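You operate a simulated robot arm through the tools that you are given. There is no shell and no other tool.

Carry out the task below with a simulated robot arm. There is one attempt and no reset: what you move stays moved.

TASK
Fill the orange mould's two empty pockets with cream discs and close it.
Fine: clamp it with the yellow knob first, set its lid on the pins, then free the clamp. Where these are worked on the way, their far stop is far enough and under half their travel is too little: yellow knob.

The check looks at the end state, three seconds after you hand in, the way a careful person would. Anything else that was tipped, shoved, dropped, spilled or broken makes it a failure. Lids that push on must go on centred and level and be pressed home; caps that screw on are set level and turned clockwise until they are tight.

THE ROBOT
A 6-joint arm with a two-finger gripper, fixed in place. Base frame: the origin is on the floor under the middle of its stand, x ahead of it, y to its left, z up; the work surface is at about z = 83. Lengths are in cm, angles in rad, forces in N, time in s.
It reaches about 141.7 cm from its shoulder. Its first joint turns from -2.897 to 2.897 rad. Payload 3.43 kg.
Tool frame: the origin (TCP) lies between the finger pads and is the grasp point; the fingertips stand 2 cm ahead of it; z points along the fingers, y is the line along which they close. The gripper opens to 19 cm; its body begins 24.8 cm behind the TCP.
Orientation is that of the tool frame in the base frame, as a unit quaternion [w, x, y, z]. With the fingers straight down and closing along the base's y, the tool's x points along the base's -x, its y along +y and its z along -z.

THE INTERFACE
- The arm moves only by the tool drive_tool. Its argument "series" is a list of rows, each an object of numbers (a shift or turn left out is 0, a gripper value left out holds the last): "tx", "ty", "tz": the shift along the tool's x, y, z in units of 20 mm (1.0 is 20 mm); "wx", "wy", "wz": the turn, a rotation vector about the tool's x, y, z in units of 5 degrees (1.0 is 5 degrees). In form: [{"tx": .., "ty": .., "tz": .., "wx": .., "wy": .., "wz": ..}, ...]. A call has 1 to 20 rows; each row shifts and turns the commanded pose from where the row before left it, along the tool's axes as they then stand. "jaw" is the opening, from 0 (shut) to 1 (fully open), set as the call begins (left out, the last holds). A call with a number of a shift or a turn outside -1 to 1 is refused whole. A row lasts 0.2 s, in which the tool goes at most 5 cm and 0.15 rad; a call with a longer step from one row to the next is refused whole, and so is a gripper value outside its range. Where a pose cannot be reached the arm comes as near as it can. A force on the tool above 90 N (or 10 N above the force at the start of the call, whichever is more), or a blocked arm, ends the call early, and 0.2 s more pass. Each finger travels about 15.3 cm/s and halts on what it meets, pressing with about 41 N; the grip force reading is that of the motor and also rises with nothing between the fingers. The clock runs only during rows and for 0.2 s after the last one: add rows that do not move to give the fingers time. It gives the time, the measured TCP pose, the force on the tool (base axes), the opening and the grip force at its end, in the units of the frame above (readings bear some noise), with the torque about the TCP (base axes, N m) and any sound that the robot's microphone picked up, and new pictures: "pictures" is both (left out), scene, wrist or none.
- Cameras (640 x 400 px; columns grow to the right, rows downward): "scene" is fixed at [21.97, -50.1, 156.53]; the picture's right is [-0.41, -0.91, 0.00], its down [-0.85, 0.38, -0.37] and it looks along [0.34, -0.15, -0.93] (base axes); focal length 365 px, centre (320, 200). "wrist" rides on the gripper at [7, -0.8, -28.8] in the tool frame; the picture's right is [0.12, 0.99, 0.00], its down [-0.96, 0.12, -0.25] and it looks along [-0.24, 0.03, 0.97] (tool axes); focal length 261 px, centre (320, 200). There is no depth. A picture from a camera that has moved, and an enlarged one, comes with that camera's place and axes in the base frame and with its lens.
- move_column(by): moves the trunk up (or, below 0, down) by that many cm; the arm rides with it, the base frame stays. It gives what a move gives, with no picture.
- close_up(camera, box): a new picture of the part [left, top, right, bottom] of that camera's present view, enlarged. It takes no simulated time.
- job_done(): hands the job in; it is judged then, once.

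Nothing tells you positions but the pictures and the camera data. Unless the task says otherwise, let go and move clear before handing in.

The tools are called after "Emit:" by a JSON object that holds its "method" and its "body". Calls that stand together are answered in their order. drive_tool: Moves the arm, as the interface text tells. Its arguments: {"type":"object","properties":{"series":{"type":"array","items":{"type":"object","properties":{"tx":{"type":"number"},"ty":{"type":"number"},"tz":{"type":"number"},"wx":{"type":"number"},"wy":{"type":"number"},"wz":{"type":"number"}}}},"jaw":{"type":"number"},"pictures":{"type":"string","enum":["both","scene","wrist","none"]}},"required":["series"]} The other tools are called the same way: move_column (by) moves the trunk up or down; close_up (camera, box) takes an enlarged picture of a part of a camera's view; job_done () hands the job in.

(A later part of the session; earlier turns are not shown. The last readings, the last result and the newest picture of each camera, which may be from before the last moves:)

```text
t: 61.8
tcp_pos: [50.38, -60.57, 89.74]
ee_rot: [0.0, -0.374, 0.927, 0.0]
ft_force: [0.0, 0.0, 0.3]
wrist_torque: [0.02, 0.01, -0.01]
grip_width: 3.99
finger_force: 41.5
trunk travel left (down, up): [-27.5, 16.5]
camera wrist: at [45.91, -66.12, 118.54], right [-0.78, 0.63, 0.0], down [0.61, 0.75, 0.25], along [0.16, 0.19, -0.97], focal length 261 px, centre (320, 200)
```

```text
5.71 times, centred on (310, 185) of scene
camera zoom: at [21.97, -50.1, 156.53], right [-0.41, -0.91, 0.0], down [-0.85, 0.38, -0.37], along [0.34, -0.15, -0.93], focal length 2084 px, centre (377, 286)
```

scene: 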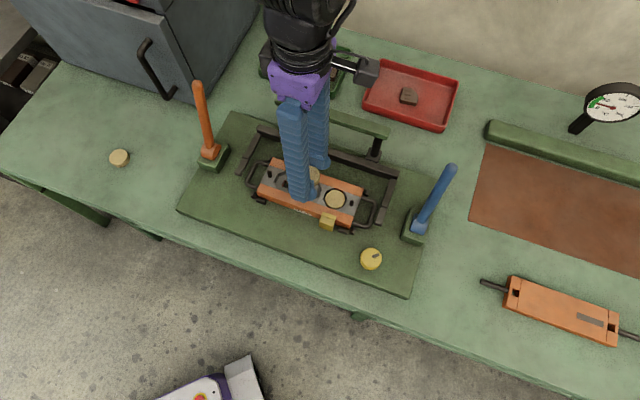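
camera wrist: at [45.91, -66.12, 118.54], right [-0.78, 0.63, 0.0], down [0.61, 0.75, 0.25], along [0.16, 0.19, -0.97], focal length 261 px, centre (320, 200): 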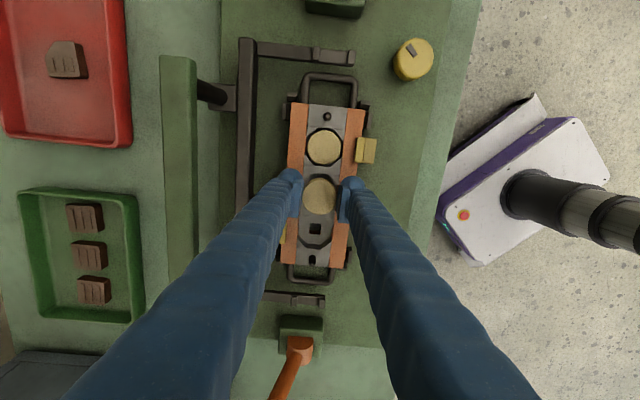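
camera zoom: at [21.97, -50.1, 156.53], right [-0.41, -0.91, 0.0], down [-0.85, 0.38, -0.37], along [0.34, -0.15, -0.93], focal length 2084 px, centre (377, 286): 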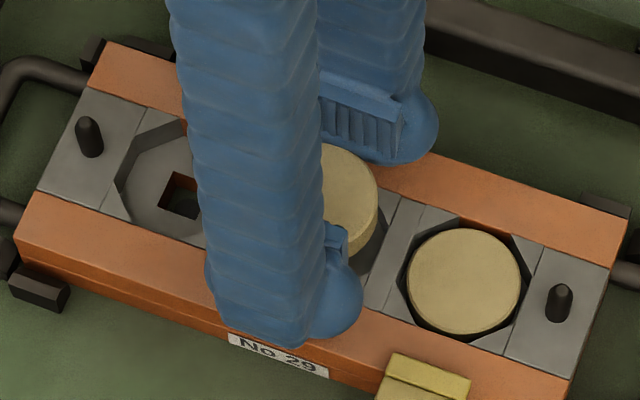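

Alignment over pocket 2 looks right: the held disc is at (50.43, -60.62) and the target is (50.40, -60.62). I'll lower gently while watching for contact.

Emit:
{"method": "drive_tool", "body": {"series": [{"tz": 0.15}, {"tz": 0.1}, {}], "pictures": "none"}}

Emit:
{"method": "drive_tool", "body": {"series": [{"tz": 0.1}, {}], "pictures": "none"}}

Emit:
{"method": "drive_tool", "body": {"series": [{"tz": 0.1}, {}], "pictures": "wrist"}}

Emit:
{"method": "close_up", "body": {"camera": "wrist", "box": [270, 100, 370, 240]}}

Emit:
{"method": "close_up", "body": {"camera": "scene", "box": [280, 150, 360, 210]}}

```text
t: 62.6
tcp_pos: [50.52, -60.56, 89.33]
ee_rot: [0.0, -0.374, 0.927, 0.001]
ft_force: [0.2, 0.7, -0.3]
wrist_torque: [-0.02, -0.03, -0.03]
grip_width: 3.96
finger_force: 40.9
trunk travel left (down, up): [-27.5, 16.5]
```

```text
t: 63.2
tcp_pos: [50.49, -60.56, 89.05]
ee_rot: [-0.001, -0.375, 0.927, 0.0]
ft_force: [1.0, -0.4, 0.1]
wrist_torque: [-0.02, -0.03, 0.01]
grip_width: 3.99
finger_force: 41.2
trunk travel left (down, up): [-27.5, 16.5]
```

```text
t: 63.8
tcp_pos: [50.45, -60.52, 88.84]
ee_rot: [-0.001, -0.375, 0.927, 0.0]
ft_force: [0.8, -0.6, 0.1]
wrist_torque: [0.03, -0.02, -0.02]
grip_width: 4.0
finger_force: 40.3
trunk travel left (down, up): [-27.5, 16.5]
camera wrist: at [45.96, -66.11, 117.67], right [-0.78, 0.63, 0.0], down [0.61, 0.75, 0.25], along [0.16, 0.19, -0.97], focal length 261 px, centre (320, 200)
```

wrist: 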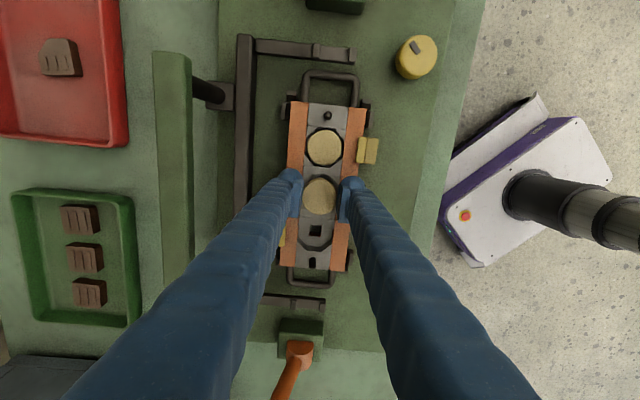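

```text
2.86 times, centred on (320, 170) of wrist
camera zoom: at [45.96, -66.11, 117.67], right [-0.78, 0.63, 0.0], down [0.61, 0.75, 0.25], along [0.16, 0.19, -0.97], focal length 745 px, centre (320, 286)
```

zoom: 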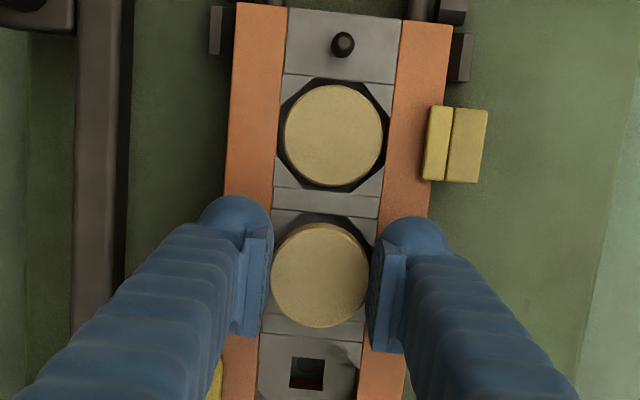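

```text
6.67 times, centred on (320, 180) of scene
camera zoom: at [21.97, -50.1, 156.53], right [-0.41, -0.91, 0.0], down [-0.85, 0.38, -0.37], along [0.34, -0.15, -0.93], focal length 2431 px, centre (320, 333)
```

zoom: 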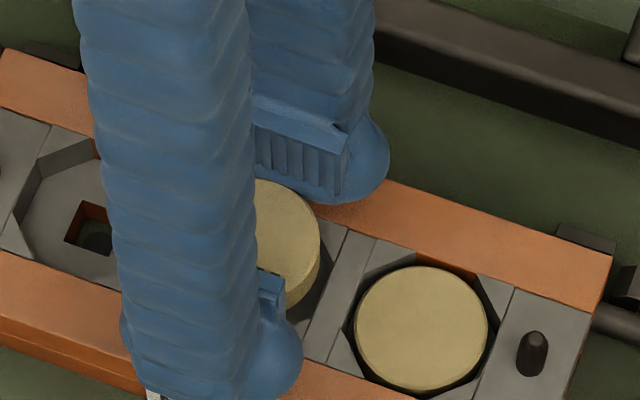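

Emit:
{"method": "drive_tool", "body": {"series": [{"tz": 0.1}, {}], "pictures": "none"}}

Emit:
{"method": "drive_tool", "body": {"series": [{"tz": 0.1}, {}], "pictures": "none"}}

Emit:
{"method": "drive_tool", "body": {"series": [{"tz": 0.1}, {}], "pictures": "none"}}

Emit:
{"method": "close_up", "body": {"camera": "wrist", "box": [270, 100, 370, 240]}}

Emit:
{"method": "close_up", "body": {"camera": "scene", "box": [280, 150, 360, 210]}}

```text
t: 64.4
tcp_pos: [50.48, -60.56, 88.73]
ee_rot: [0.0, -0.374, 0.927, 0.0]
ft_force: [0.2, -0.4, -0.1]
wrist_torque: [0.01, -0.01, -0.04]
grip_width: 3.98
finger_force: 40.7
trunk travel left (down, up): [-27.5, 16.5]
```

```text
t: 65.0
tcp_pos: [50.43, -60.58, 88.46]
ee_rot: [0.0, -0.375, 0.927, 0.0]
ft_force: [0.5, -0.5, -0.1]
wrist_torque: [0.03, 0.05, 0.0]
grip_width: 3.99
finger_force: 41.0
trunk travel left (down, up): [-27.5, 16.5]
```

```text
t: 65.6
tcp_pos: [50.38, -60.6, 88.36]
ee_rot: [-0.001, -0.375, 0.927, 0.0]
ft_force: [-1.0, -0.8, 0.0]
wrist_torque: [0.01, -0.02, 0.02]
grip_width: 4.01
finger_force: 40.9
trunk travel left (down, up): [-27.5, 16.5]
```

```text
2.86 times, centred on (320, 170) of wrist
camera zoom: at [45.92, -66.12, 117.06], right [-0.78, 0.63, 0.0], down [0.61, 0.75, 0.25], along [0.16, 0.19, -0.97], focal length 745 px, centre (320, 286)
```

zoom: 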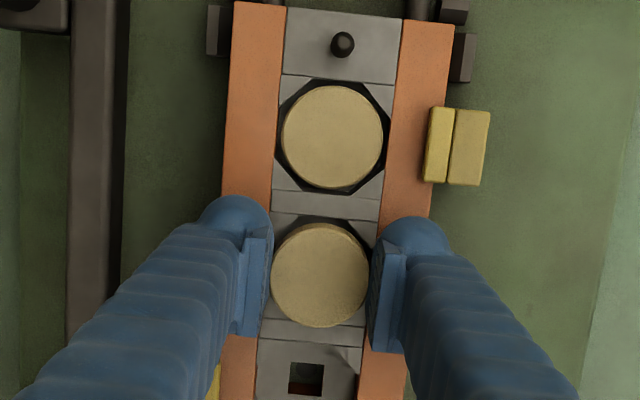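

```text
6.67 times, centred on (320, 180) of scene
camera zoom: at [21.97, -50.1, 156.53], right [-0.41, -0.91, 0.0], down [-0.85, 0.38, -0.37], along [0.34, -0.15, -0.93], focal length 2431 px, centre (320, 333)
```

zoom: 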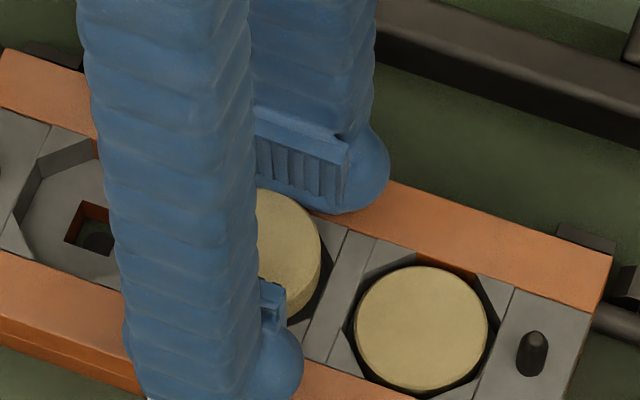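

Emit:
{"method": "drive_tool", "body": {"series": [{"tz": 0.1}, {}], "pictures": "none"}}

Emit:
{"method": "drive_tool", "body": {"series": [{"tz": 0.1}, {}], "pictures": "none"}}

Emit:
{"method": "drive_tool", "body": {"series": [{"tz": 0.1}, {}], "pictures": "none"}}

Emit:
{"method": "close_up", "body": {"camera": "wrist", "box": [270, 100, 370, 240]}}

Emit:
{"method": "close_up", "body": {"camera": "scene", "box": [280, 150, 360, 210]}}

```text
t: 66.2
tcp_pos: [50.4, -60.61, 88.02]
ee_rot: [0.0, -0.375, 0.927, -0.001]
ft_force: [0.3, 0.2, 0.4]
wrist_torque: [0.02, -0.01, -0.04]
grip_width: 3.97
finger_force: 40.7
trunk travel left (down, up): [-27.5, 16.5]
```

```text
t: 66.8
tcp_pos: [50.41, -60.52, 87.94]
ee_rot: [0.0, -0.374, 0.927, 0.001]
ft_force: [0.1, 0.5, 4.9]
wrist_torque: [0.02, -0.02, -0.04]
grip_width: 3.93
finger_force: 40.4
trunk travel left (down, up): [-27.5, 16.5]
```

```text
t: 67.4
tcp_pos: [50.41, -60.53, 88.0]
ee_rot: [0.0, -0.375, 0.927, 0.0]
ft_force: [-1.2, -0.8, 24.7]
wrist_torque: [0.22, 0.2, -0.01]
grip_width: 4.0
finger_force: 40.6
trunk travel left (down, up): [-27.5, 16.5]
```

```text
2.86 times, centred on (320, 170) of wrist
camera zoom: at [45.86, -66.02, 116.72], right [-0.78, 0.63, 0.0], down [0.61, 0.75, 0.25], along [0.16, 0.19, -0.97], focal length 745 px, centre (320, 286)
```

zoom: 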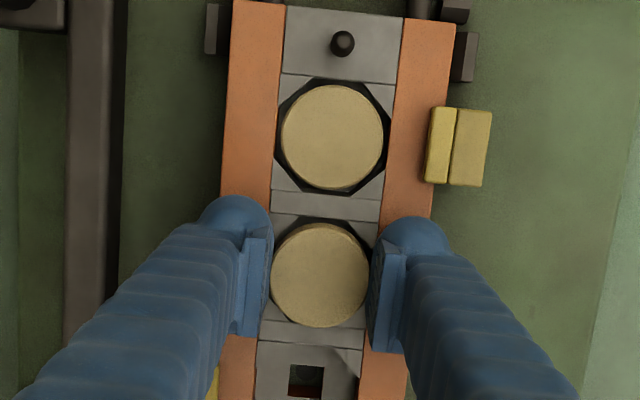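

```text
6.67 times, centred on (320, 180) of scene
camera zoom: at [21.97, -50.1, 156.53], right [-0.41, -0.91, 0.0], down [-0.85, 0.38, -0.37], along [0.34, -0.15, -0.93], focal length 2431 px, centre (320, 333)
```

zoom: 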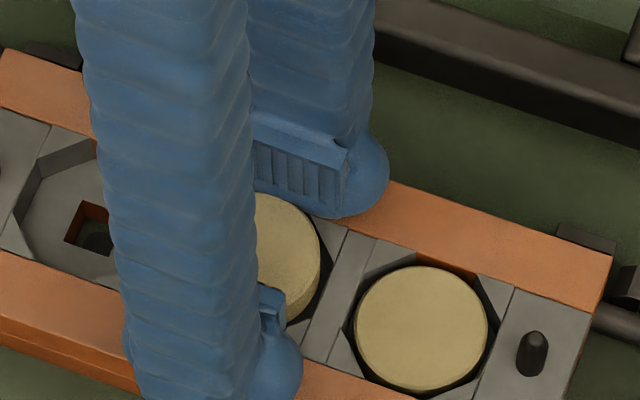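

Contact comes with the tips resting on the rails and the disc about 3 mm inside the pocket. I'll back off slightly and open a little so it drops straight in.

Emit:
{"method": "drive_tool", "body": {"series": [{"tz": -0.1}, {}], "pictures": "none"}}

Emit:
{"method": "drive_tool", "body": {"series": [{}, {}, {}], "jaw": 0.26, "pictures": "wrist"}}

Emit:
{"method": "close_up", "body": {"camera": "wrist", "box": [270, 100, 370, 240]}}

Emit:
{"method": "close_up", "body": {"camera": "scene", "box": [280, 150, 360, 210]}}

```text
t: 68.0
tcp_pos: [50.36, -60.49, 87.9]
ee_rot: [0.0, -0.375, 0.927, -0.001]
ft_force: [2.2, -5.0, 12.9]
wrist_torque: [-0.04, 0.01, 0.02]
grip_width: 3.94
finger_force: 41.2
trunk travel left (down, up): [-27.5, 16.5]
```

```text
t: 68.8
tcp_pos: [50.34, -60.34, 87.91]
ee_rot: [0.0, -0.375, 0.927, 0.0]
ft_force: [-3.5, 5.4, 12.6]
wrist_torque: [-0.03, -0.09, 0.04]
grip_width: 4.8
finger_force: 0.0
trunk travel left (down, up): [-27.5, 16.5]
camera wrist: at [45.84, -65.98, 116.73], right [-0.78, 0.63, 0.0], down [0.61, 0.75, 0.25], along [0.16, 0.19, -0.97], focal length 261 px, centre (320, 200)
```

wrist: 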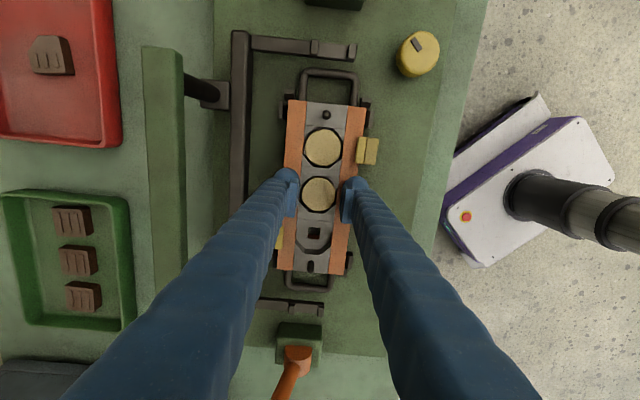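

```text
2.86 times, centred on (320, 170) of wrist
camera zoom: at [45.84, -65.98, 116.73], right [-0.78, 0.63, 0.0], down [0.61, 0.75, 0.25], along [0.16, 0.19, -0.97], focal length 745 px, centre (320, 286)
```

zoom: 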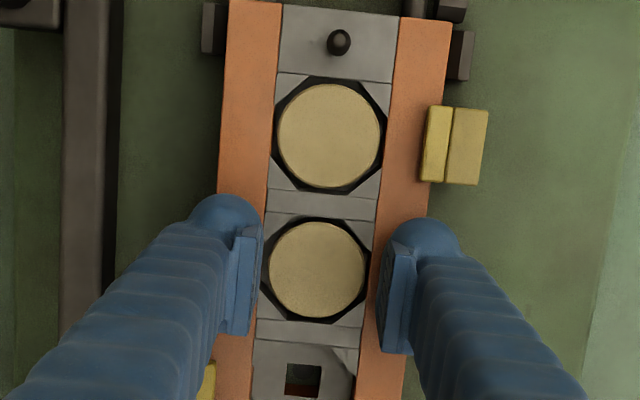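

```text
6.67 times, centred on (320, 180) of scene
camera zoom: at [21.97, -50.1, 156.53], right [-0.41, -0.91, 0.0], down [-0.85, 0.38, -0.37], along [0.34, -0.15, -0.93], focal length 2431 px, centre (320, 333)
```

zoom: 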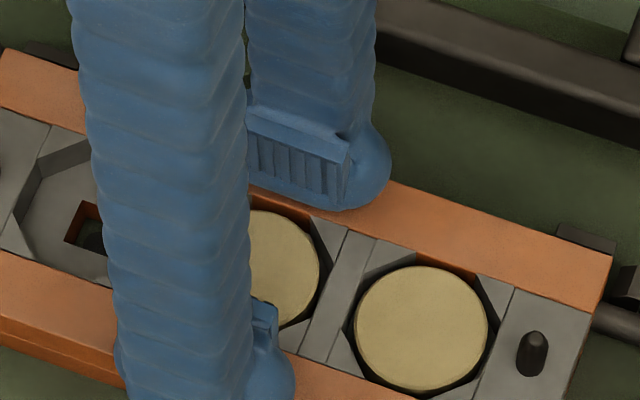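

The disc dropped cleanly into pocket 2. Now I'll rise, turn the gripper to close roughly along base x (for the tight pocket 1), and go for the second disc near (78.2, -23.9).

Emit:
{"method": "drive_tool", "body": {"series": [{"tz": -0.3}, {"tz": -1}, {"tz": -1}, {"tz": -1}, {"tz": -1}, {"tz": -1}, {"tz": -1}, {"tz": -1}, {"tz": -1}, {"tz": -1}, {"tz": -1}, {"tz": -0.5}, {}], "pictures": "none"}}

Emit:
{"method": "drive_tool", "body": {"series": [{"wz": -1}, {"wz": -1}, {"wz": -1}, {"wz": -1}, {"wz": -1}, {"wz": -1}, {"wz": -1}, {"wz": -1}, {"wz": -1}, {"wz": -1}, {"wz": -0.6}, {}], "jaw": 0.36, "pictures": "both"}}

Emit:
{"method": "close_up", "body": {"camera": "scene", "box": [240, 130, 400, 240]}}

```text
t: 71.6
tcp_pos: [50.48, -60.46, 109.48]
ee_rot: [0.0, -0.375, 0.927, 0.0]
ft_force: [-0.7, -0.6, -0.2]
wrist_torque: [0.05, -0.01, -0.04]
grip_width: 4.92
finger_force: 0.2
trunk travel left (down, up): [-27.5, 16.5]
```

```text
t: 74.2
tcp_pos: [50.41, -60.57, 109.57]
ee_rot: [0.0, 0.75, -0.662, 0.0]
ft_force: [0.1, -0.3, -1.1]
wrist_torque: [0.01, 0.0, 0.03]
grip_width: 6.85
finger_force: 0.1
trunk travel left (down, up): [-27.5, 16.5]
camera wrist: at [52.15, -67.46, 138.31], right [-0.97, -0.24, 0.0], down [-0.23, 0.94, 0.25], along [-0.06, 0.24, -0.97], focal length 261 px, centre (320, 200)
```

scene: 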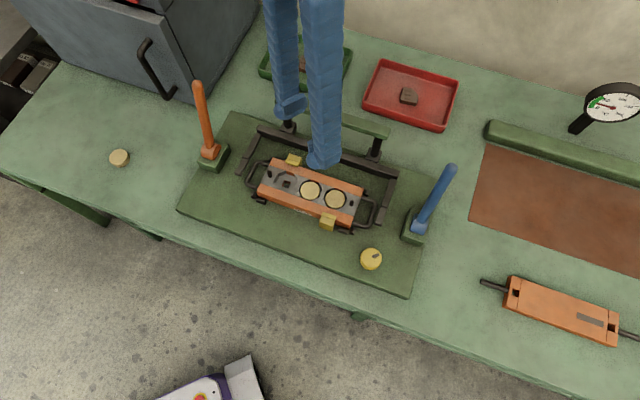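
wrist: 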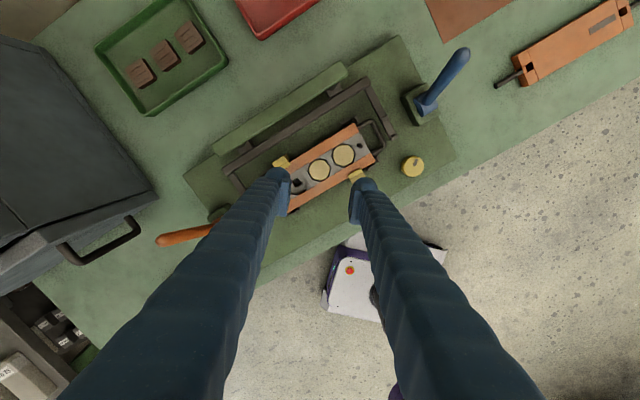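

```text
3.64 times, centred on (320, 185) of scene
camera zoom: at [21.97, -50.1, 156.53], right [-0.41, -0.91, 0.0], down [-0.85, 0.38, -0.37], along [0.34, -0.15, -0.93], focal length 1326 px, centre (320, 254)
```

zoom: 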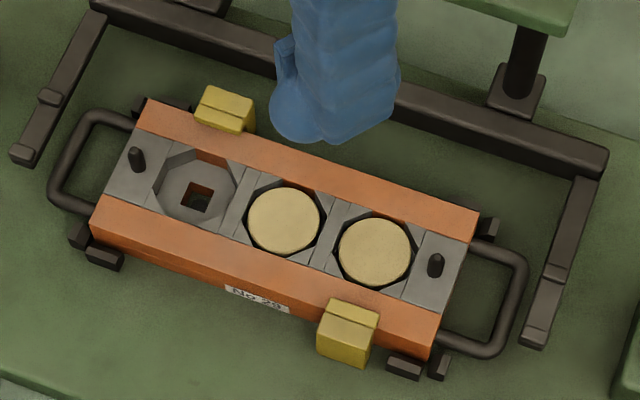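

Emit:
{"method": "drive_tool", "body": {"series": [{"tx": -0.966, "ty": -0.944}, {"tx": -0.966, "ty": -0.944}, {"tx": -0.966, "ty": -0.944}, {"tx": -0.966, "ty": -0.944}, {"tx": -0.966, "ty": -0.944}, {"tx": -0.966, "ty": -0.944}, {"tx": -0.966, "ty": -0.944}, {"tx": -0.966, "ty": -0.944}, {"tx": -0.966, "ty": -0.944}, {"tx": -0.966, "ty": -0.944}, {"tx": -0.966, "ty": -0.944}, {"tx": -0.966, "ty": -0.944}, {"tx": -0.966, "ty": -0.944}, {"tx": -0.966, "ty": -0.944}, {"tx": -0.966, "ty": -0.944}, {"tx": -0.966, "ty": -0.944}, {"tx": -0.966, "ty": -0.944}, {}], "pictures": "both"}}

Emit:
{"method": "close_up", "body": {"camera": "wrist", "box": [260, 110, 380, 230]}}

```text
t: 78.0
tcp_pos: [78.39, -23.91, 109.53]
ee_rot: [0.001, 0.749, -0.662, -0.001]
ft_force: [-0.5, 0.0, -0.4]
wrist_torque: [-0.03, -0.01, -0.02]
grip_width: 6.87
finger_force: 0.1
trunk travel left (down, up): [-27.5, 16.5]
camera wrist: at [80.04, -30.91, 138.34], right [-0.97, -0.24, 0.0], down [-0.23, 0.94, 0.25], along [-0.06, 0.24, -0.97], focal length 261 px, centre (320, 200)
```

scene: 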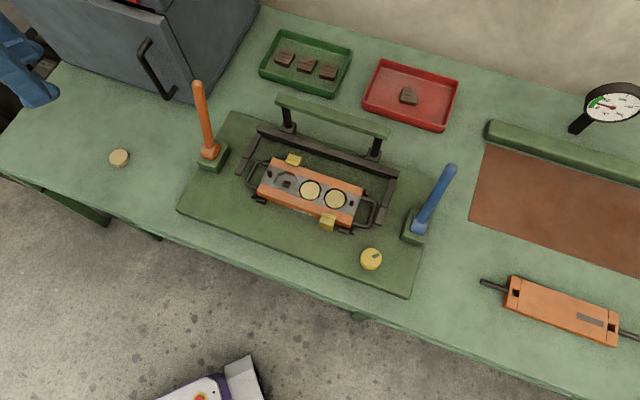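
wrist: 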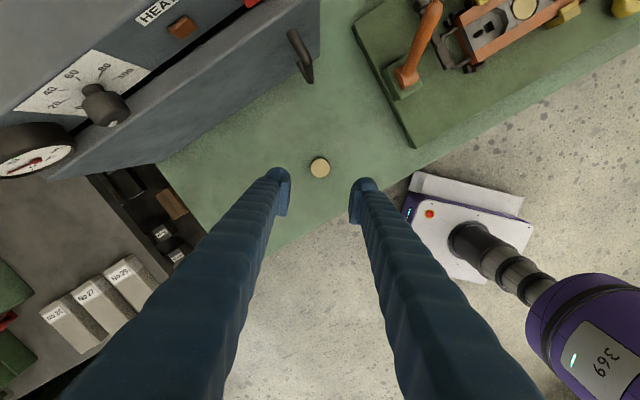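

```text
3.33 times, centred on (320, 170) of wrist
camera zoom: at [80.04, -30.91, 138.34], right [-0.97, -0.24, 0.0], down [-0.23, 0.94, 0.25], along [-0.06, 0.24, -0.97], focal length 869 px, centre (320, 300)
```

zoom: 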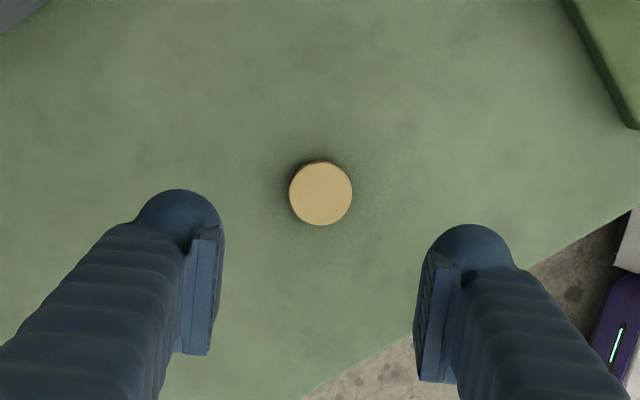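

Emit:
{"method": "drive_tool", "body": {"series": [{"tx": -0.09, "ty": 0.04}, {"tz": 1}, {"tz": 1}, {"tz": 1}, {"tz": 1}, {"tz": 1}, {"tz": 1}, {"tz": 1}, {"tz": 1}, {"tz": 1}, {"tz": 1}, {"tz": 1}, {"tz": 0.5}, {}], "pictures": "wrist"}}

Emit:
{"method": "close_up", "body": {"camera": "wrist", "box": [260, 130, 380, 230]}}

```text
t: 81.0
tcp_pos: [78.24, -23.8, 86.53]
ee_rot: [0.0, 0.749, -0.663, -0.001]
ft_force: [0.1, 0.0, -0.9]
wrist_torque: [-0.02, -0.02, 0.01]
grip_width: 6.84
finger_force: 0.1
trunk travel left (down, up): [-27.5, 16.5]
camera wrist: at [79.91, -30.8, 115.2], right [-0.97, -0.24, 0.0], down [-0.23, 0.94, 0.25], along [-0.06, 0.24, -0.97], focal length 261 px, centre (320, 200)
```

wrist: 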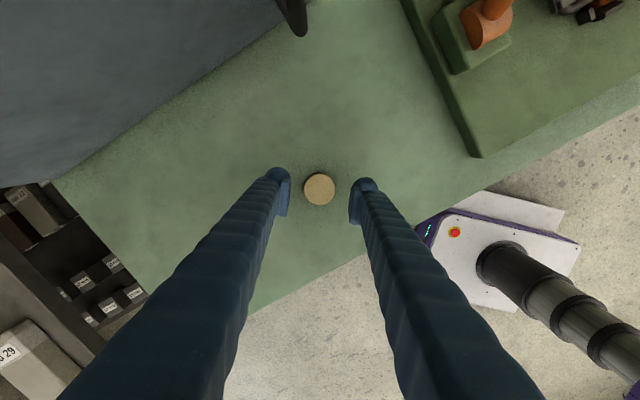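

```text
4.00 times, centred on (320, 180) of wrist
camera zoom: at [79.91, -30.8, 115.2], right [-0.97, -0.24, 0.0], down [-0.23, 0.94, 0.25], along [-0.06, 0.24, -0.97], focal length 1043 px, centre (320, 280)
```

zoom: 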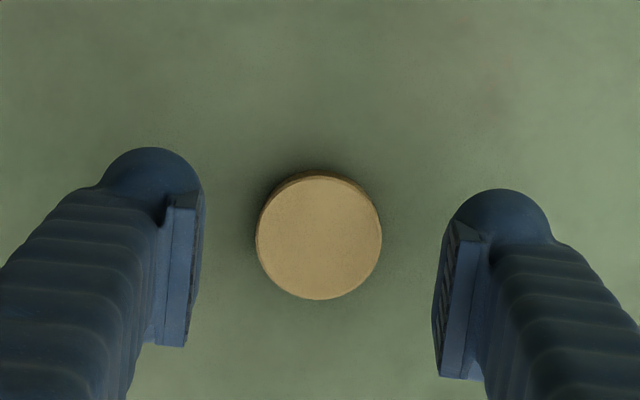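

Emit:
{"method": "drive_tool", "body": {"series": [{"tz": 0.8}, {"tz": 0.7}, {"tz": 0.4}, {"tz": 0.22}, {}], "pictures": "none"}}

Emit:
{"method": "drive_tool", "body": {"series": [{}, {}, {}, {}], "jaw": 0.15, "pictures": "wrist"}}

Emit:
{"method": "close_up", "body": {"camera": "wrist", "box": [260, 130, 380, 230]}}

```text
t: 82.2
tcp_pos: [78.2, -23.89, 82.12]
ee_rot: [0.001, 0.748, -0.663, 0.0]
ft_force: [0.2, 1.0, 0.4]
wrist_torque: [-0.03, -0.01, 0.01]
grip_width: 6.85
finger_force: 0.0
trunk travel left (down, up): [-27.5, 16.5]
```

```text
t: 83.2
tcp_pos: [78.29, -23.94, 82.17]
ee_rot: [0.0, 0.749, -0.662, -0.001]
ft_force: [-0.7, 0.7, 0.2]
wrist_torque: [-0.03, -0.04, 0.01]
grip_width: 3.98
finger_force: 40.6
trunk travel left (down, up): [-27.5, 16.5]
camera wrist: at [79.96, -30.78, 110.97], right [-0.97, -0.24, 0.0], down [-0.23, 0.94, 0.25], along [-0.06, 0.24, -0.97], focal length 261 px, centre (320, 200)
```

wrist: 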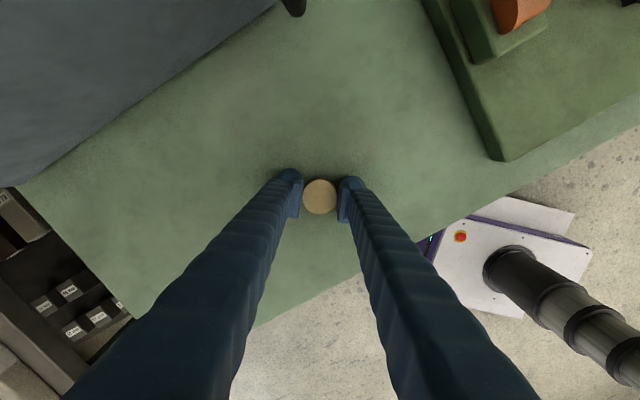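

```text
4.00 times, centred on (320, 180) of wrist
camera zoom: at [79.96, -30.78, 110.97], right [-0.97, -0.24, 0.0], down [-0.23, 0.94, 0.25], along [-0.06, 0.24, -0.97], focal length 1043 px, centre (320, 280)
```

zoom: 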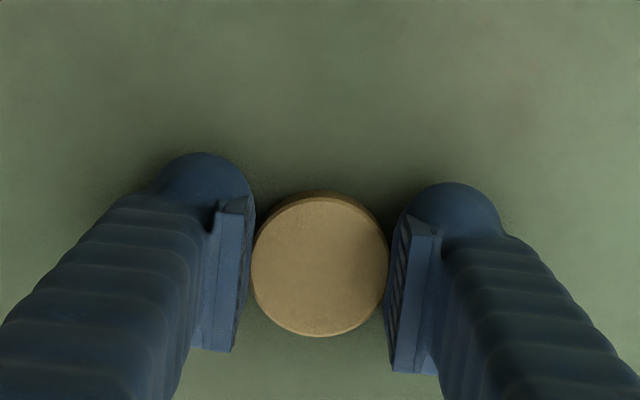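

Gripped. Lifting and carrying it over pocket 1.

Emit:
{"method": "drive_tool", "body": {"series": [{"tz": -0.5}, {"tz": -1}, {"tz": -1}, {"tz": -1}, {"tz": -1}, {"tz": -1}, {"tz": -1}, {"tz": -1}, {"tz": -1}, {"tz": -1}, {"tz": -1}, {"tz": -1}, {"tz": -1}, {"tz": -1}, {"tz": -0.3}, {}], "pictures": "none"}}

Emit:
{"method": "drive_tool", "body": {"series": [{"tx": 0.985, "ty": 0.929}, {"tx": 0.985, "ty": 0.929}, {"tx": 0.985, "ty": 0.929}, {"tx": 0.985, "ty": 0.929}, {"tx": 0.985, "ty": 0.929}, {"tx": 0.985, "ty": 0.929}, {"tx": 0.985, "ty": 0.929}, {"tx": 0.985, "ty": 0.929}, {"tx": 0.985, "ty": 0.929}, {"tx": 0.985, "ty": 0.929}, {"tx": 0.985, "ty": 0.929}, {"tx": 0.985, "ty": 0.929}, {"tx": 0.985, "ty": 0.929}, {"tx": 0.985, "ty": 0.929}, {"tx": 0.985, "ty": 0.929}, {}], "pictures": "both"}}

Emit:
{"method": "close_up", "body": {"camera": "wrist", "box": [250, 90, 410, 230]}}

```text
t: 86.6
tcp_pos: [78.28, -23.85, 109.83]
ee_rot: [0.002, 0.749, -0.663, 0.0]
ft_force: [-0.4, 0.3, -0.4]
wrist_torque: [0.03, 0.02, 0.03]
grip_width: 4.01
finger_force: 41.0
trunk travel left (down, up): [-27.5, 16.5]
```

```text
t: 90.0
tcp_pos: [54.13, -56.53, 109.81]
ee_rot: [0.0, 0.75, -0.662, 0.001]
ft_force: [-0.5, -0.3, -0.8]
wrist_torque: [0.05, 0.03, 0.0]
grip_width: 3.99
finger_force: 41.1
trunk travel left (down, up): [-27.5, 16.5]
camera wrist: at [55.86, -63.62, 138.58], right [-0.97, -0.24, 0.0], down [-0.23, 0.94, 0.25], along [-0.06, 0.24, -0.97], focal length 261 px, centre (320, 200)
```

scene: 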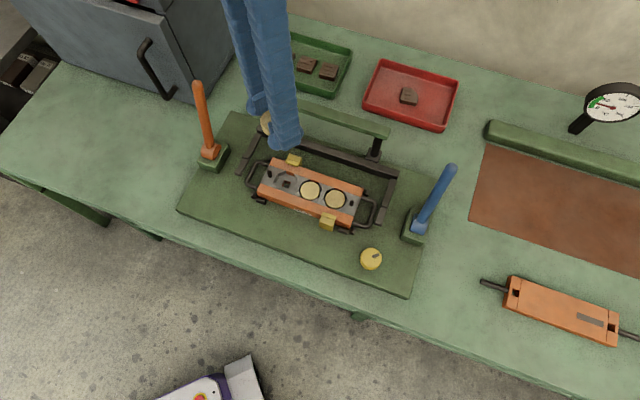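
wrist: 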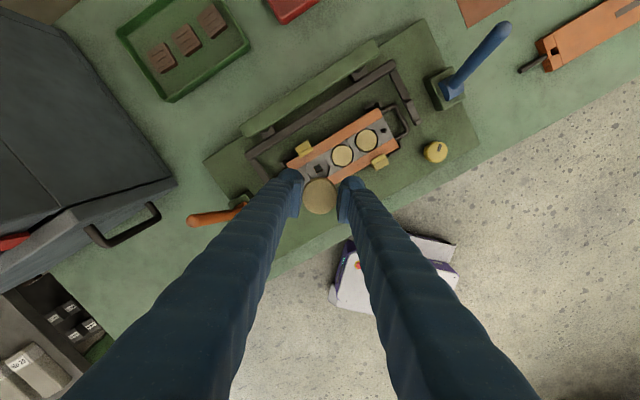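

```text
2.86 times, centred on (330, 160) of wrist
camera zoom: at [55.86, -63.62, 138.58], right [-0.97, -0.24, 0.0], down [-0.23, 0.94, 0.25], along [-0.06, 0.24, -0.97], focal length 745 px, centre (291, 314)
```

zoom: 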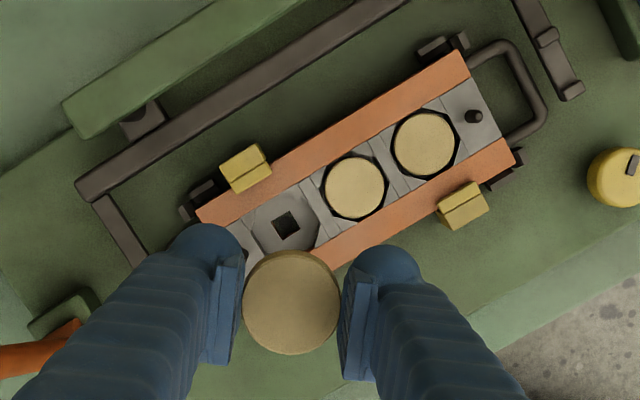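

Emit:
{"method": "drive_tool", "body": {"series": [{"tx": 0.08, "ty": -0.08}, {"tz": 1}, {"tz": 1}, {"tz": 1}, {"tz": 1}, {"tz": 1}, {"tz": 1}, {"tz": 1}, {"tz": 0.9}, {}], "pictures": "both"}}

Emit:
{"method": "close_up", "body": {"camera": "wrist", "box": [250, 90, 410, 230]}}

Emit:
{"method": "close_up", "body": {"camera": "scene", "box": [230, 130, 350, 220]}}

```text
t: 92.2
tcp_pos: [54.28, -56.71, 94.06]
ee_rot: [-0.001, 0.75, -0.662, 0.0]
ft_force: [-0.6, 0.6, -1.1]
wrist_torque: [0.02, -0.05, 0.0]
grip_width: 3.98
finger_force: 41.2
trunk travel left (down, up): [-27.5, 16.5]
camera wrist: at [55.96, -63.73, 122.85], right [-0.97, -0.24, 0.0], down [-0.23, 0.94, 0.25], along [-0.06, 0.24, -0.97], focal length 261 px, centre (320, 200)
```

scene: 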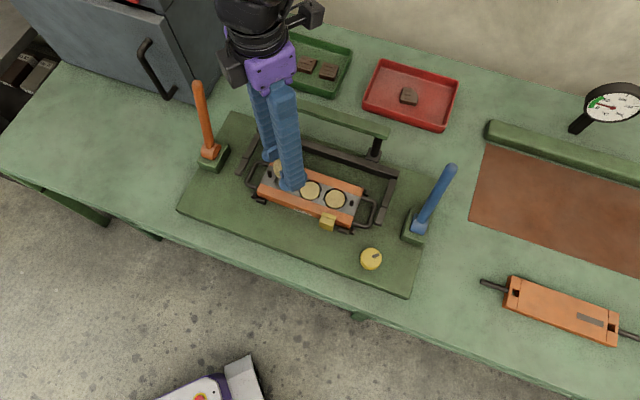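
wrist: 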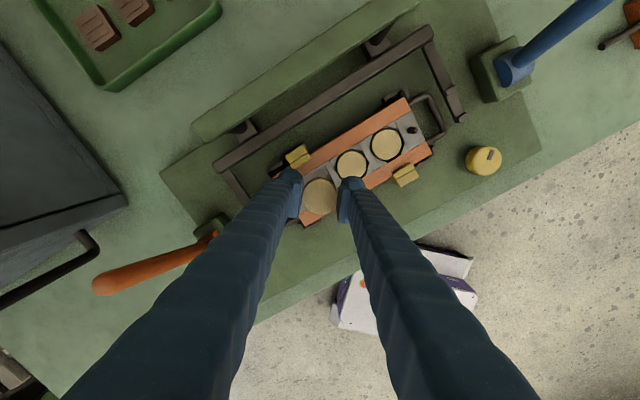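

```text
2.86 times, centred on (330, 160) of wrist
camera zoom: at [55.96, -63.73, 122.85], right [-0.97, -0.24, 0.0], down [-0.23, 0.94, 0.25], along [-0.06, 0.24, -0.97], focal length 745 px, centre (291, 314)
```

zoom: 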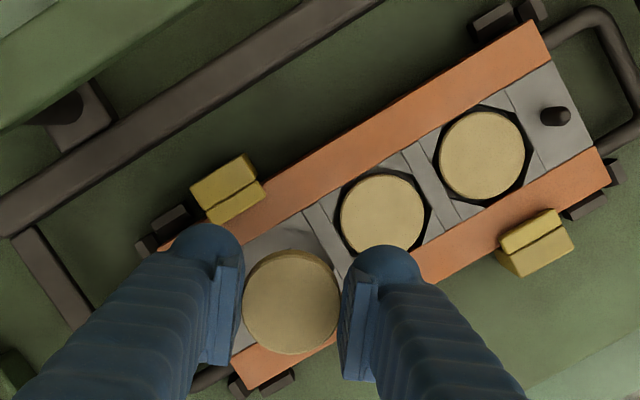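

```text
4.44 times, centred on (290, 175) of scene
camera zoom: at [21.97, -50.1, 156.53], right [-0.41, -0.91, 0.0], down [-0.85, 0.38, -0.37], along [0.34, -0.15, -0.93], focal length 1621 px, centre (453, 311)
```

zoom: 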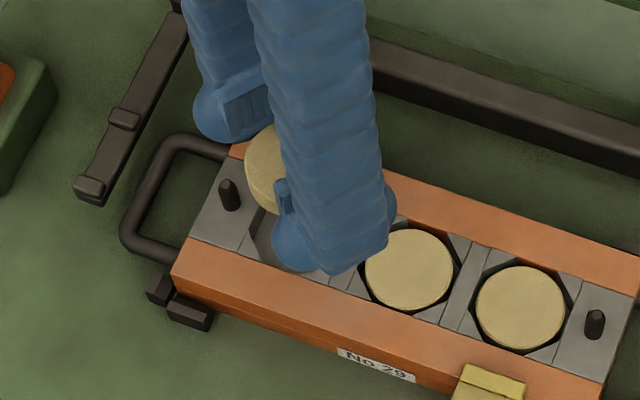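

Emit:
{"method": "drive_tool", "body": {"series": [{"tx": -0.045, "ty": -0.08}, {"tz": 0.7}, {"tz": 0.7}, {"tz": 0.6}, {}], "pictures": "none"}}

Emit:
{"method": "close_up", "body": {"camera": "wrist", "box": [250, 90, 410, 230]}}

Emit:
{"method": "close_up", "body": {"camera": "scene", "box": [240, 140, 330, 210]}}

```text
t: 93.4
tcp_pos: [54.5, -56.58, 90.21]
ee_rot: [0.0, 0.749, -0.663, -0.001]
ft_force: [0.1, 0.3, -0.5]
wrist_torque: [0.02, 0.01, 0.0]
grip_width: 3.98
finger_force: 41.0
trunk travel left (down, up): [-27.5, 16.5]
```

```text
2.86 times, centred on (330, 160) of wrist
camera zoom: at [56.19, -63.58, 118.87], right [-0.97, -0.24, 0.0], down [-0.23, 0.94, 0.25], along [-0.06, 0.24, -0.97], focal length 745 px, centre (291, 314)
```

zoom: 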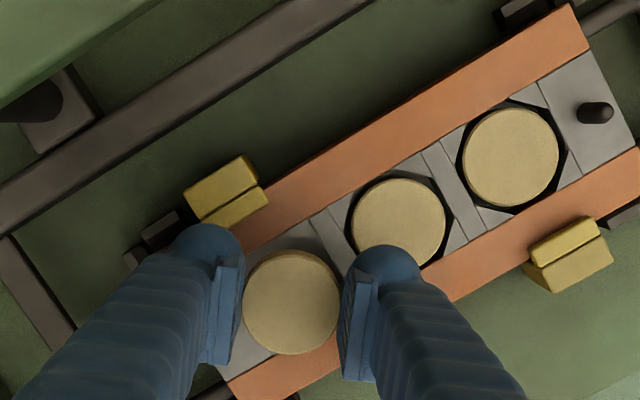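

```text
5.71 times, centred on (285, 175) of scene
camera zoom: at [21.97, -50.1, 156.53], right [-0.41, -0.91, 0.0], down [-0.85, 0.38, -0.37], along [0.34, -0.15, -0.93], focal length 2084 px, centre (520, 343)
```

zoom: 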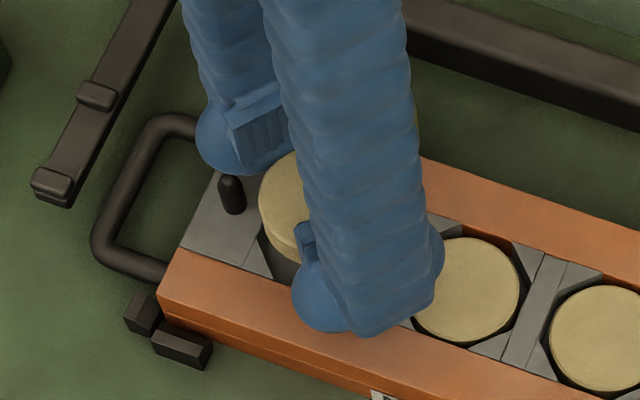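

The pad corner would pass very close to the pin, so I'll rotate the gripper about 4° to split the gap between the pin and the yellow clamp pad, then re-check the alignment.

Emit:
{"method": "drive_tool", "body": {"series": [{"wz": 0.82}, {}, {}], "pictures": "wrist"}}

Emit:
{"method": "close_up", "body": {"camera": "wrist", "box": [250, 90, 410, 230]}}

Emit:
{"method": "close_up", "body": {"camera": "scene", "box": [255, 155, 305, 195]}}

```text
t: 94.2
tcp_pos: [54.63, -56.67, 90.13]
ee_rot: [0.0, 0.725, -0.689, 0.001]
ft_force: [-0.6, 0.3, 1.0]
wrist_torque: [-0.01, -0.02, 0.01]
grip_width: 3.97
finger_force: 41.2
trunk travel left (down, up): [-27.5, 16.5]
camera wrist: at [55.69, -63.66, 118.85], right [-0.99, -0.17, 0.0], down [-0.16, 0.95, 0.25], along [-0.04, 0.24, -0.97], focal length 261 px, centre (320, 200)
```

wrist: 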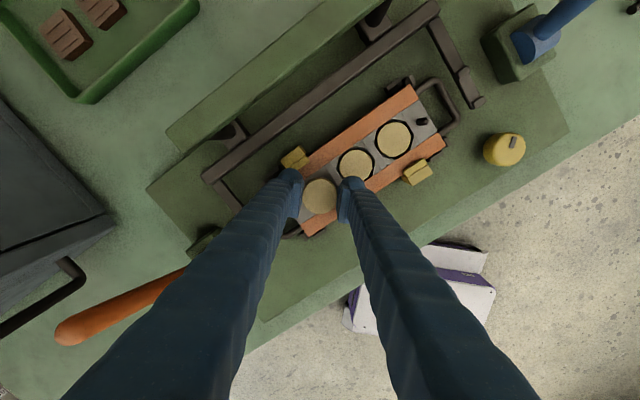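

```text
2.86 times, centred on (330, 160) of wrist
camera zoom: at [55.69, -63.66, 118.85], right [-0.99, -0.17, 0.0], down [-0.16, 0.95, 0.25], along [-0.04, 0.24, -0.97], focal length 745 px, centre (291, 314)
```

zoom: 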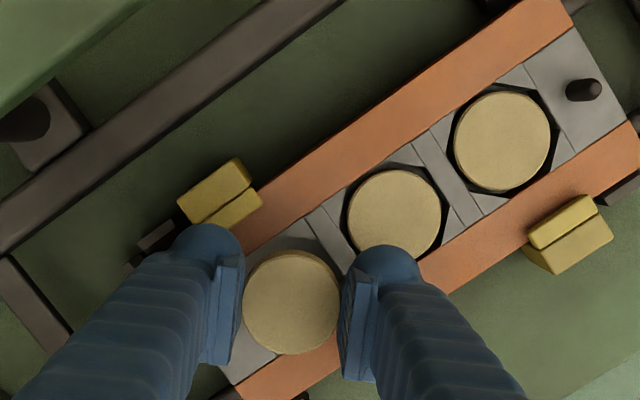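

```text
10.00 times, centred on (280, 175) of scene
camera zoom: at [21.97, -50.1, 156.53], right [-0.41, -0.91, 0.0], down [-0.85, 0.38, -0.37], along [0.34, -0.15, -0.93], focal length 3647 px, centre (720, 450)
```

zoom: 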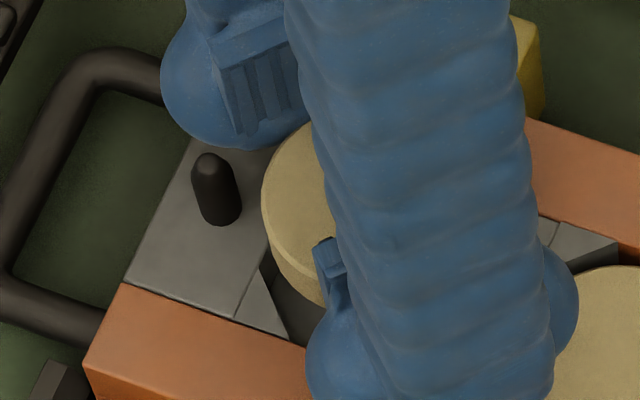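

Emit:
{"method": "drive_tool", "body": {"series": [{"tz": 0.25}, {"tz": 0.25}, {"tz": 0.2}, {}], "pictures": "none"}}

Emit:
{"method": "close_up", "body": {"camera": "scene", "box": [255, 155, 305, 195]}}

Emit:
{"method": "close_up", "body": {"camera": "wrist", "box": [250, 90, 410, 230]}}

```text
t: 95.2
tcp_pos: [54.46, -56.51, 88.67]
ee_rot: [0.0, 0.725, -0.689, -0.001]
ft_force: [0.3, -3.9, 2.6]
wrist_torque: [0.13, -0.06, -0.11]
grip_width: 4.02
finger_force: 41.4
trunk travel left (down, up): [-27.5, 16.5]
```

```text
10.00 times, centred on (280, 175) of scene
camera zoom: at [21.97, -50.1, 156.53], right [-0.41, -0.91, 0.0], down [-0.85, 0.38, -0.37], along [0.34, -0.15, -0.93], focal length 3647 px, centre (720, 450)
```

zoom: 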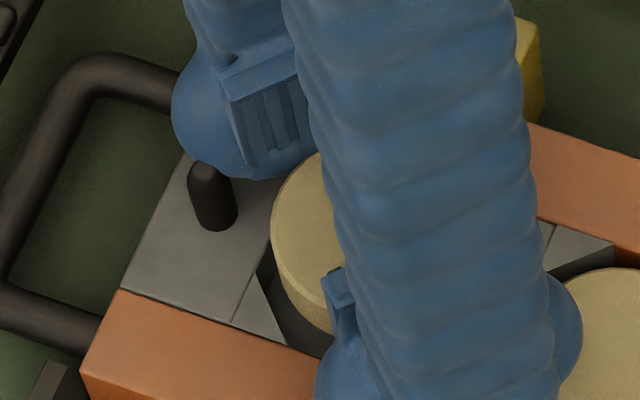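

```text
2.86 times, centred on (330, 160) of wrist
camera zoom: at [55.66, -63.68, 117.46], right [-0.99, -0.17, 0.0], down [-0.16, 0.95, 0.25], along [-0.04, 0.24, -0.97], focal length 745 px, centre (291, 314)
```

zoom: 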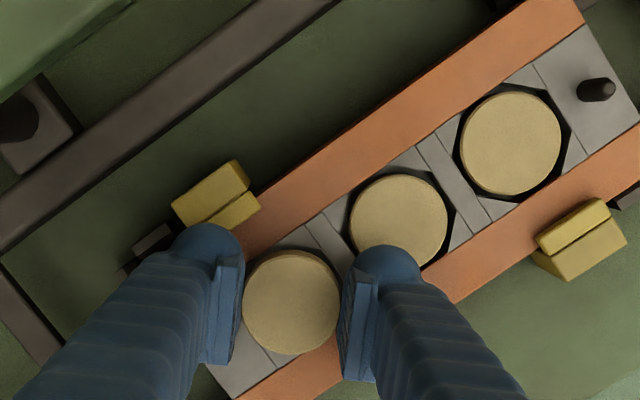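

There is light contact (about 4 N): the pad corner is rubbing the pin. I'll back up, and instead approach with the fingers closing along base y and the disc gripped slightly off-centre, which clears both the pin and the clamp pad.

Emit:
{"method": "drive_tool", "body": {"series": [{"tz": -0.5}, {"tz": -1}, {"tz": -1}, {"tz": -1}, {"tz": -1}, {"tz": -1}, {"tz": -1}, {"tz": -1}, {"tz": -1}, {"tz": -1}, {"tz": -1}, {}], "pictures": "none"}}

Emit:
{"method": "close_up", "body": {"camera": "scene", "box": [240, 140, 400, 240]}}

Emit:
{"method": "close_up", "body": {"camera": "scene", "box": [255, 155, 305, 195]}}

```text
t: 97.8
tcp_pos: [54.55, -56.49, 109.63]
ee_rot: [0.0, 0.725, -0.688, 0.0]
ft_force: [-0.4, 0.3, -0.5]
wrist_torque: [0.03, 0.01, -0.01]
grip_width: 3.97
finger_force: 40.5
trunk travel left (down, up): [-27.5, 16.5]
```

```text
4.00 times, centred on (320, 190) of scene
camera zoom: at [21.97, -50.1, 156.53], right [-0.41, -0.91, 0.0], down [-0.85, 0.38, -0.37], along [0.34, -0.15, -0.93], focal length 1459 px, centre (320, 240)
```

zoom: 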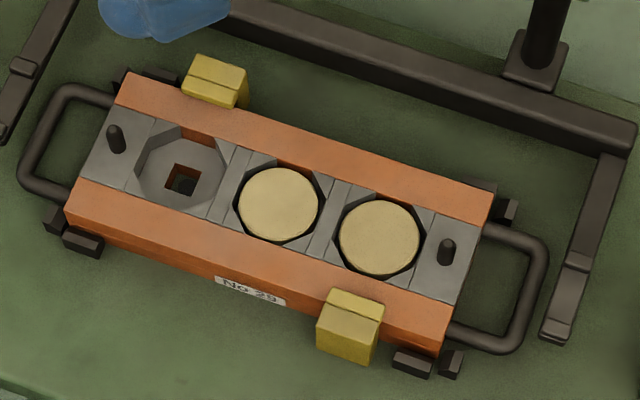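

```text
10.00 times, centred on (280, 175) of scene
camera zoom: at [21.97, -50.1, 156.53], right [-0.41, -0.91, 0.0], down [-0.85, 0.38, -0.37], along [0.34, -0.15, -0.93], focal length 3647 px, centre (720, 450)
```

zoom: 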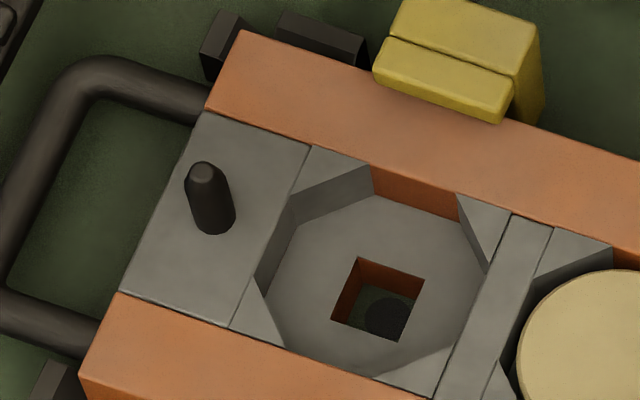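

The mould shifted by a couple of millimetres at that end, so I'll re-measure before placing. First I'll rotate to close along y and go back to the open table to re-grip the disc off-centre.

Emit:
{"method": "drive_tool", "body": {"series": [{"wz": 1}, {"wz": 1}, {"wz": 1}, {"wz": 1}, {"wz": 1}, {"wz": 1}, {"wz": 1}, {"wz": 1}, {"wz": 1}, {"wz": 1}, {"wz": 1}, {"wz": 1}, {"wz": 1}, {"wz": 1}, {"wz": 1}, {"wz": 1}, {"wz": 1}, {"wz": 1}, {"wz": 0.6}, {}], "pictures": "wrist"}}

Emit:
{"method": "close_up", "body": {"camera": "wrist", "box": [230, 80, 370, 220]}}

Emit:
{"method": "drive_tool", "body": {"series": [{"tx": -0.596, "ty": 0.973}, {"tx": -0.596, "ty": 0.973}, {"tx": -0.596, "ty": 0.973}, {"tx": -0.596, "ty": 0.973}, {"tx": -0.596, "ty": 0.973}, {"tx": -0.596, "ty": 0.973}, {"tx": -0.596, "ty": 0.973}, {"tx": -0.596, "ty": 0.973}, {"tx": -0.596, "ty": 0.973}, {"tx": -0.596, "ty": 0.973}, {"tx": -0.596, "ty": 0.973}, {"tx": -0.596, "ty": 0.973}, {"tx": -0.596, "ty": 0.973}, {}], "pictures": "wrist"}}

```text
t: 102.0
tcp_pos: [54.35, -56.62, 109.65]
ee_rot: [0.0, 0.001, 1.0, 0.001]
ft_force: [0.1, 0.4, -0.4]
wrist_torque: [-0.02, 0.02, 0.05]
grip_width: 3.98
finger_force: 40.6
trunk travel left (down, up): [-27.5, 16.5]
camera wrist: at [47.42, -57.56, 138.42], right [-0.12, 0.99, 0.0], down [0.96, 0.11, 0.25], along [0.25, 0.03, -0.97], focal length 261 px, centre (320, 200)
```

wrist: 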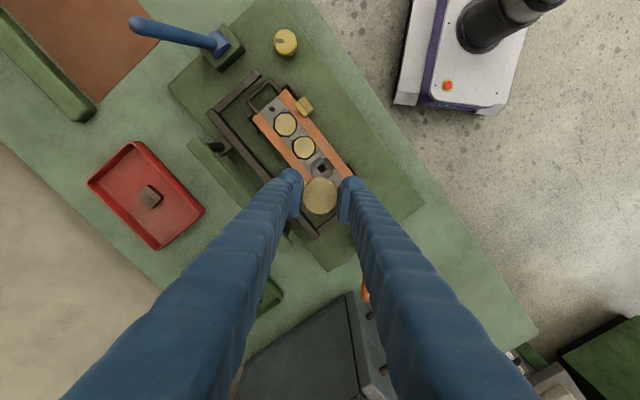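

```text
2.86 times, centred on (300, 150) of wrist
camera zoom: at [47.42, -57.56, 138.42], right [-0.12, 0.99, 0.0], down [0.96, 0.11, 0.25], along [0.25, 0.03, -0.97], focal length 745 px, centre (377, 343)
```

zoom: 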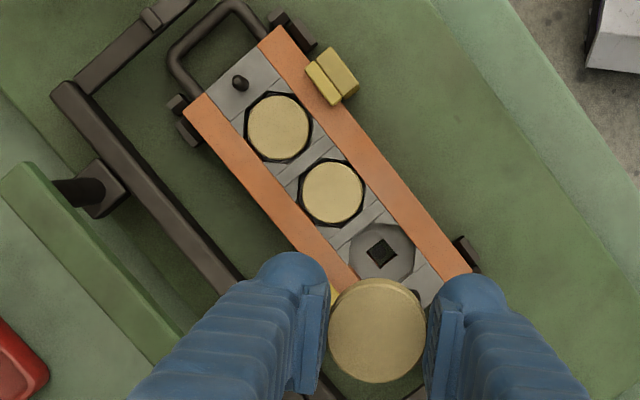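

```text
t: 105.0
tcp_pos: [70.01, -31.4, 109.82]
ee_rot: [-0.001, 0.002, 1.0, 0.0]
ft_force: [-0.3, 0.9, -1.1]
wrist_torque: [-0.05, 0.0, -0.01]
grip_width: 3.99
finger_force: 40.6
trunk travel left (down, up): [-27.5, 16.5]
camera wrist: at [62.91, -32.2, 138.53], right [-0.12, 0.99, 0.0], down [0.96, 0.11, 0.25], along [0.24, 0.03, -0.97], focal length 261 px, centre (320, 200)
```

wrist: 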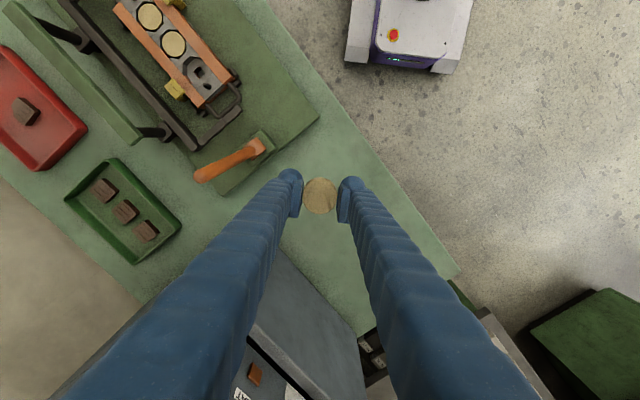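

Emit:
{"method": "drive_tool", "body": {"series": [{"tz": 1}, {"tz": 1}, {"tz": 1}, {"tz": 1}, {"tz": 1}, {"tz": 1}, {"tz": 1}, {"tz": 1}, {"tz": 1}, {"tz": 1}, {"tz": 1}, {"tz": 1}, {"tz": 0.8}, {"tz": 0.6}, {}], "pictures": "none"}}

Emit:
{"method": "drive_tool", "body": {"series": [{"tz": 0.15}, {"tz": 0.1}, {}], "pictures": "none"}}

Emit:
{"method": "drive_tool", "body": {"series": [{"tz": 0.08}, {}], "pictures": "wrist"}}

```text
t: 108.2
tcp_pos: [69.86, -31.35, 82.89]
ee_rot: [-0.001, 0.001, 1.0, 0.0]
ft_force: [0.1, -0.4, -0.2]
wrist_torque: [-0.02, -0.01, 0.01]
grip_width: 3.98
finger_force: 41.3
trunk travel left (down, up): [-27.5, 16.5]
```

```text
t: 109.0
tcp_pos: [70.14, -31.31, 82.35]
ee_rot: [-0.002, 0.001, 1.0, 0.0]
ft_force: [-0.3, 0.1, 0.2]
wrist_torque: [0.0, -0.03, 0.01]
grip_width: 3.99
finger_force: 40.9
trunk travel left (down, up): [-27.5, 16.5]
```

```text
t: 109.6
tcp_pos: [69.99, -31.33, 82.22]
ee_rot: [0.0, 0.001, 1.0, 0.0]
ft_force: [0.1, 0.3, 0.5]
wrist_torque: [0.05, -0.03, -0.03]
grip_width: 3.97
finger_force: 41.0
trunk travel left (down, up): [-27.5, 16.5]
camera wrist: at [62.95, -32.18, 110.98], right [-0.12, 0.99, 0.0], down [0.96, 0.11, 0.25], along [0.24, 0.03, -0.97], focal length 261 px, centre (320, 200)
```

wrist: 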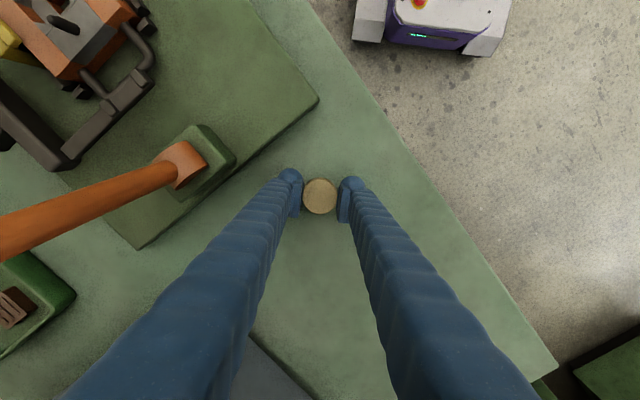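

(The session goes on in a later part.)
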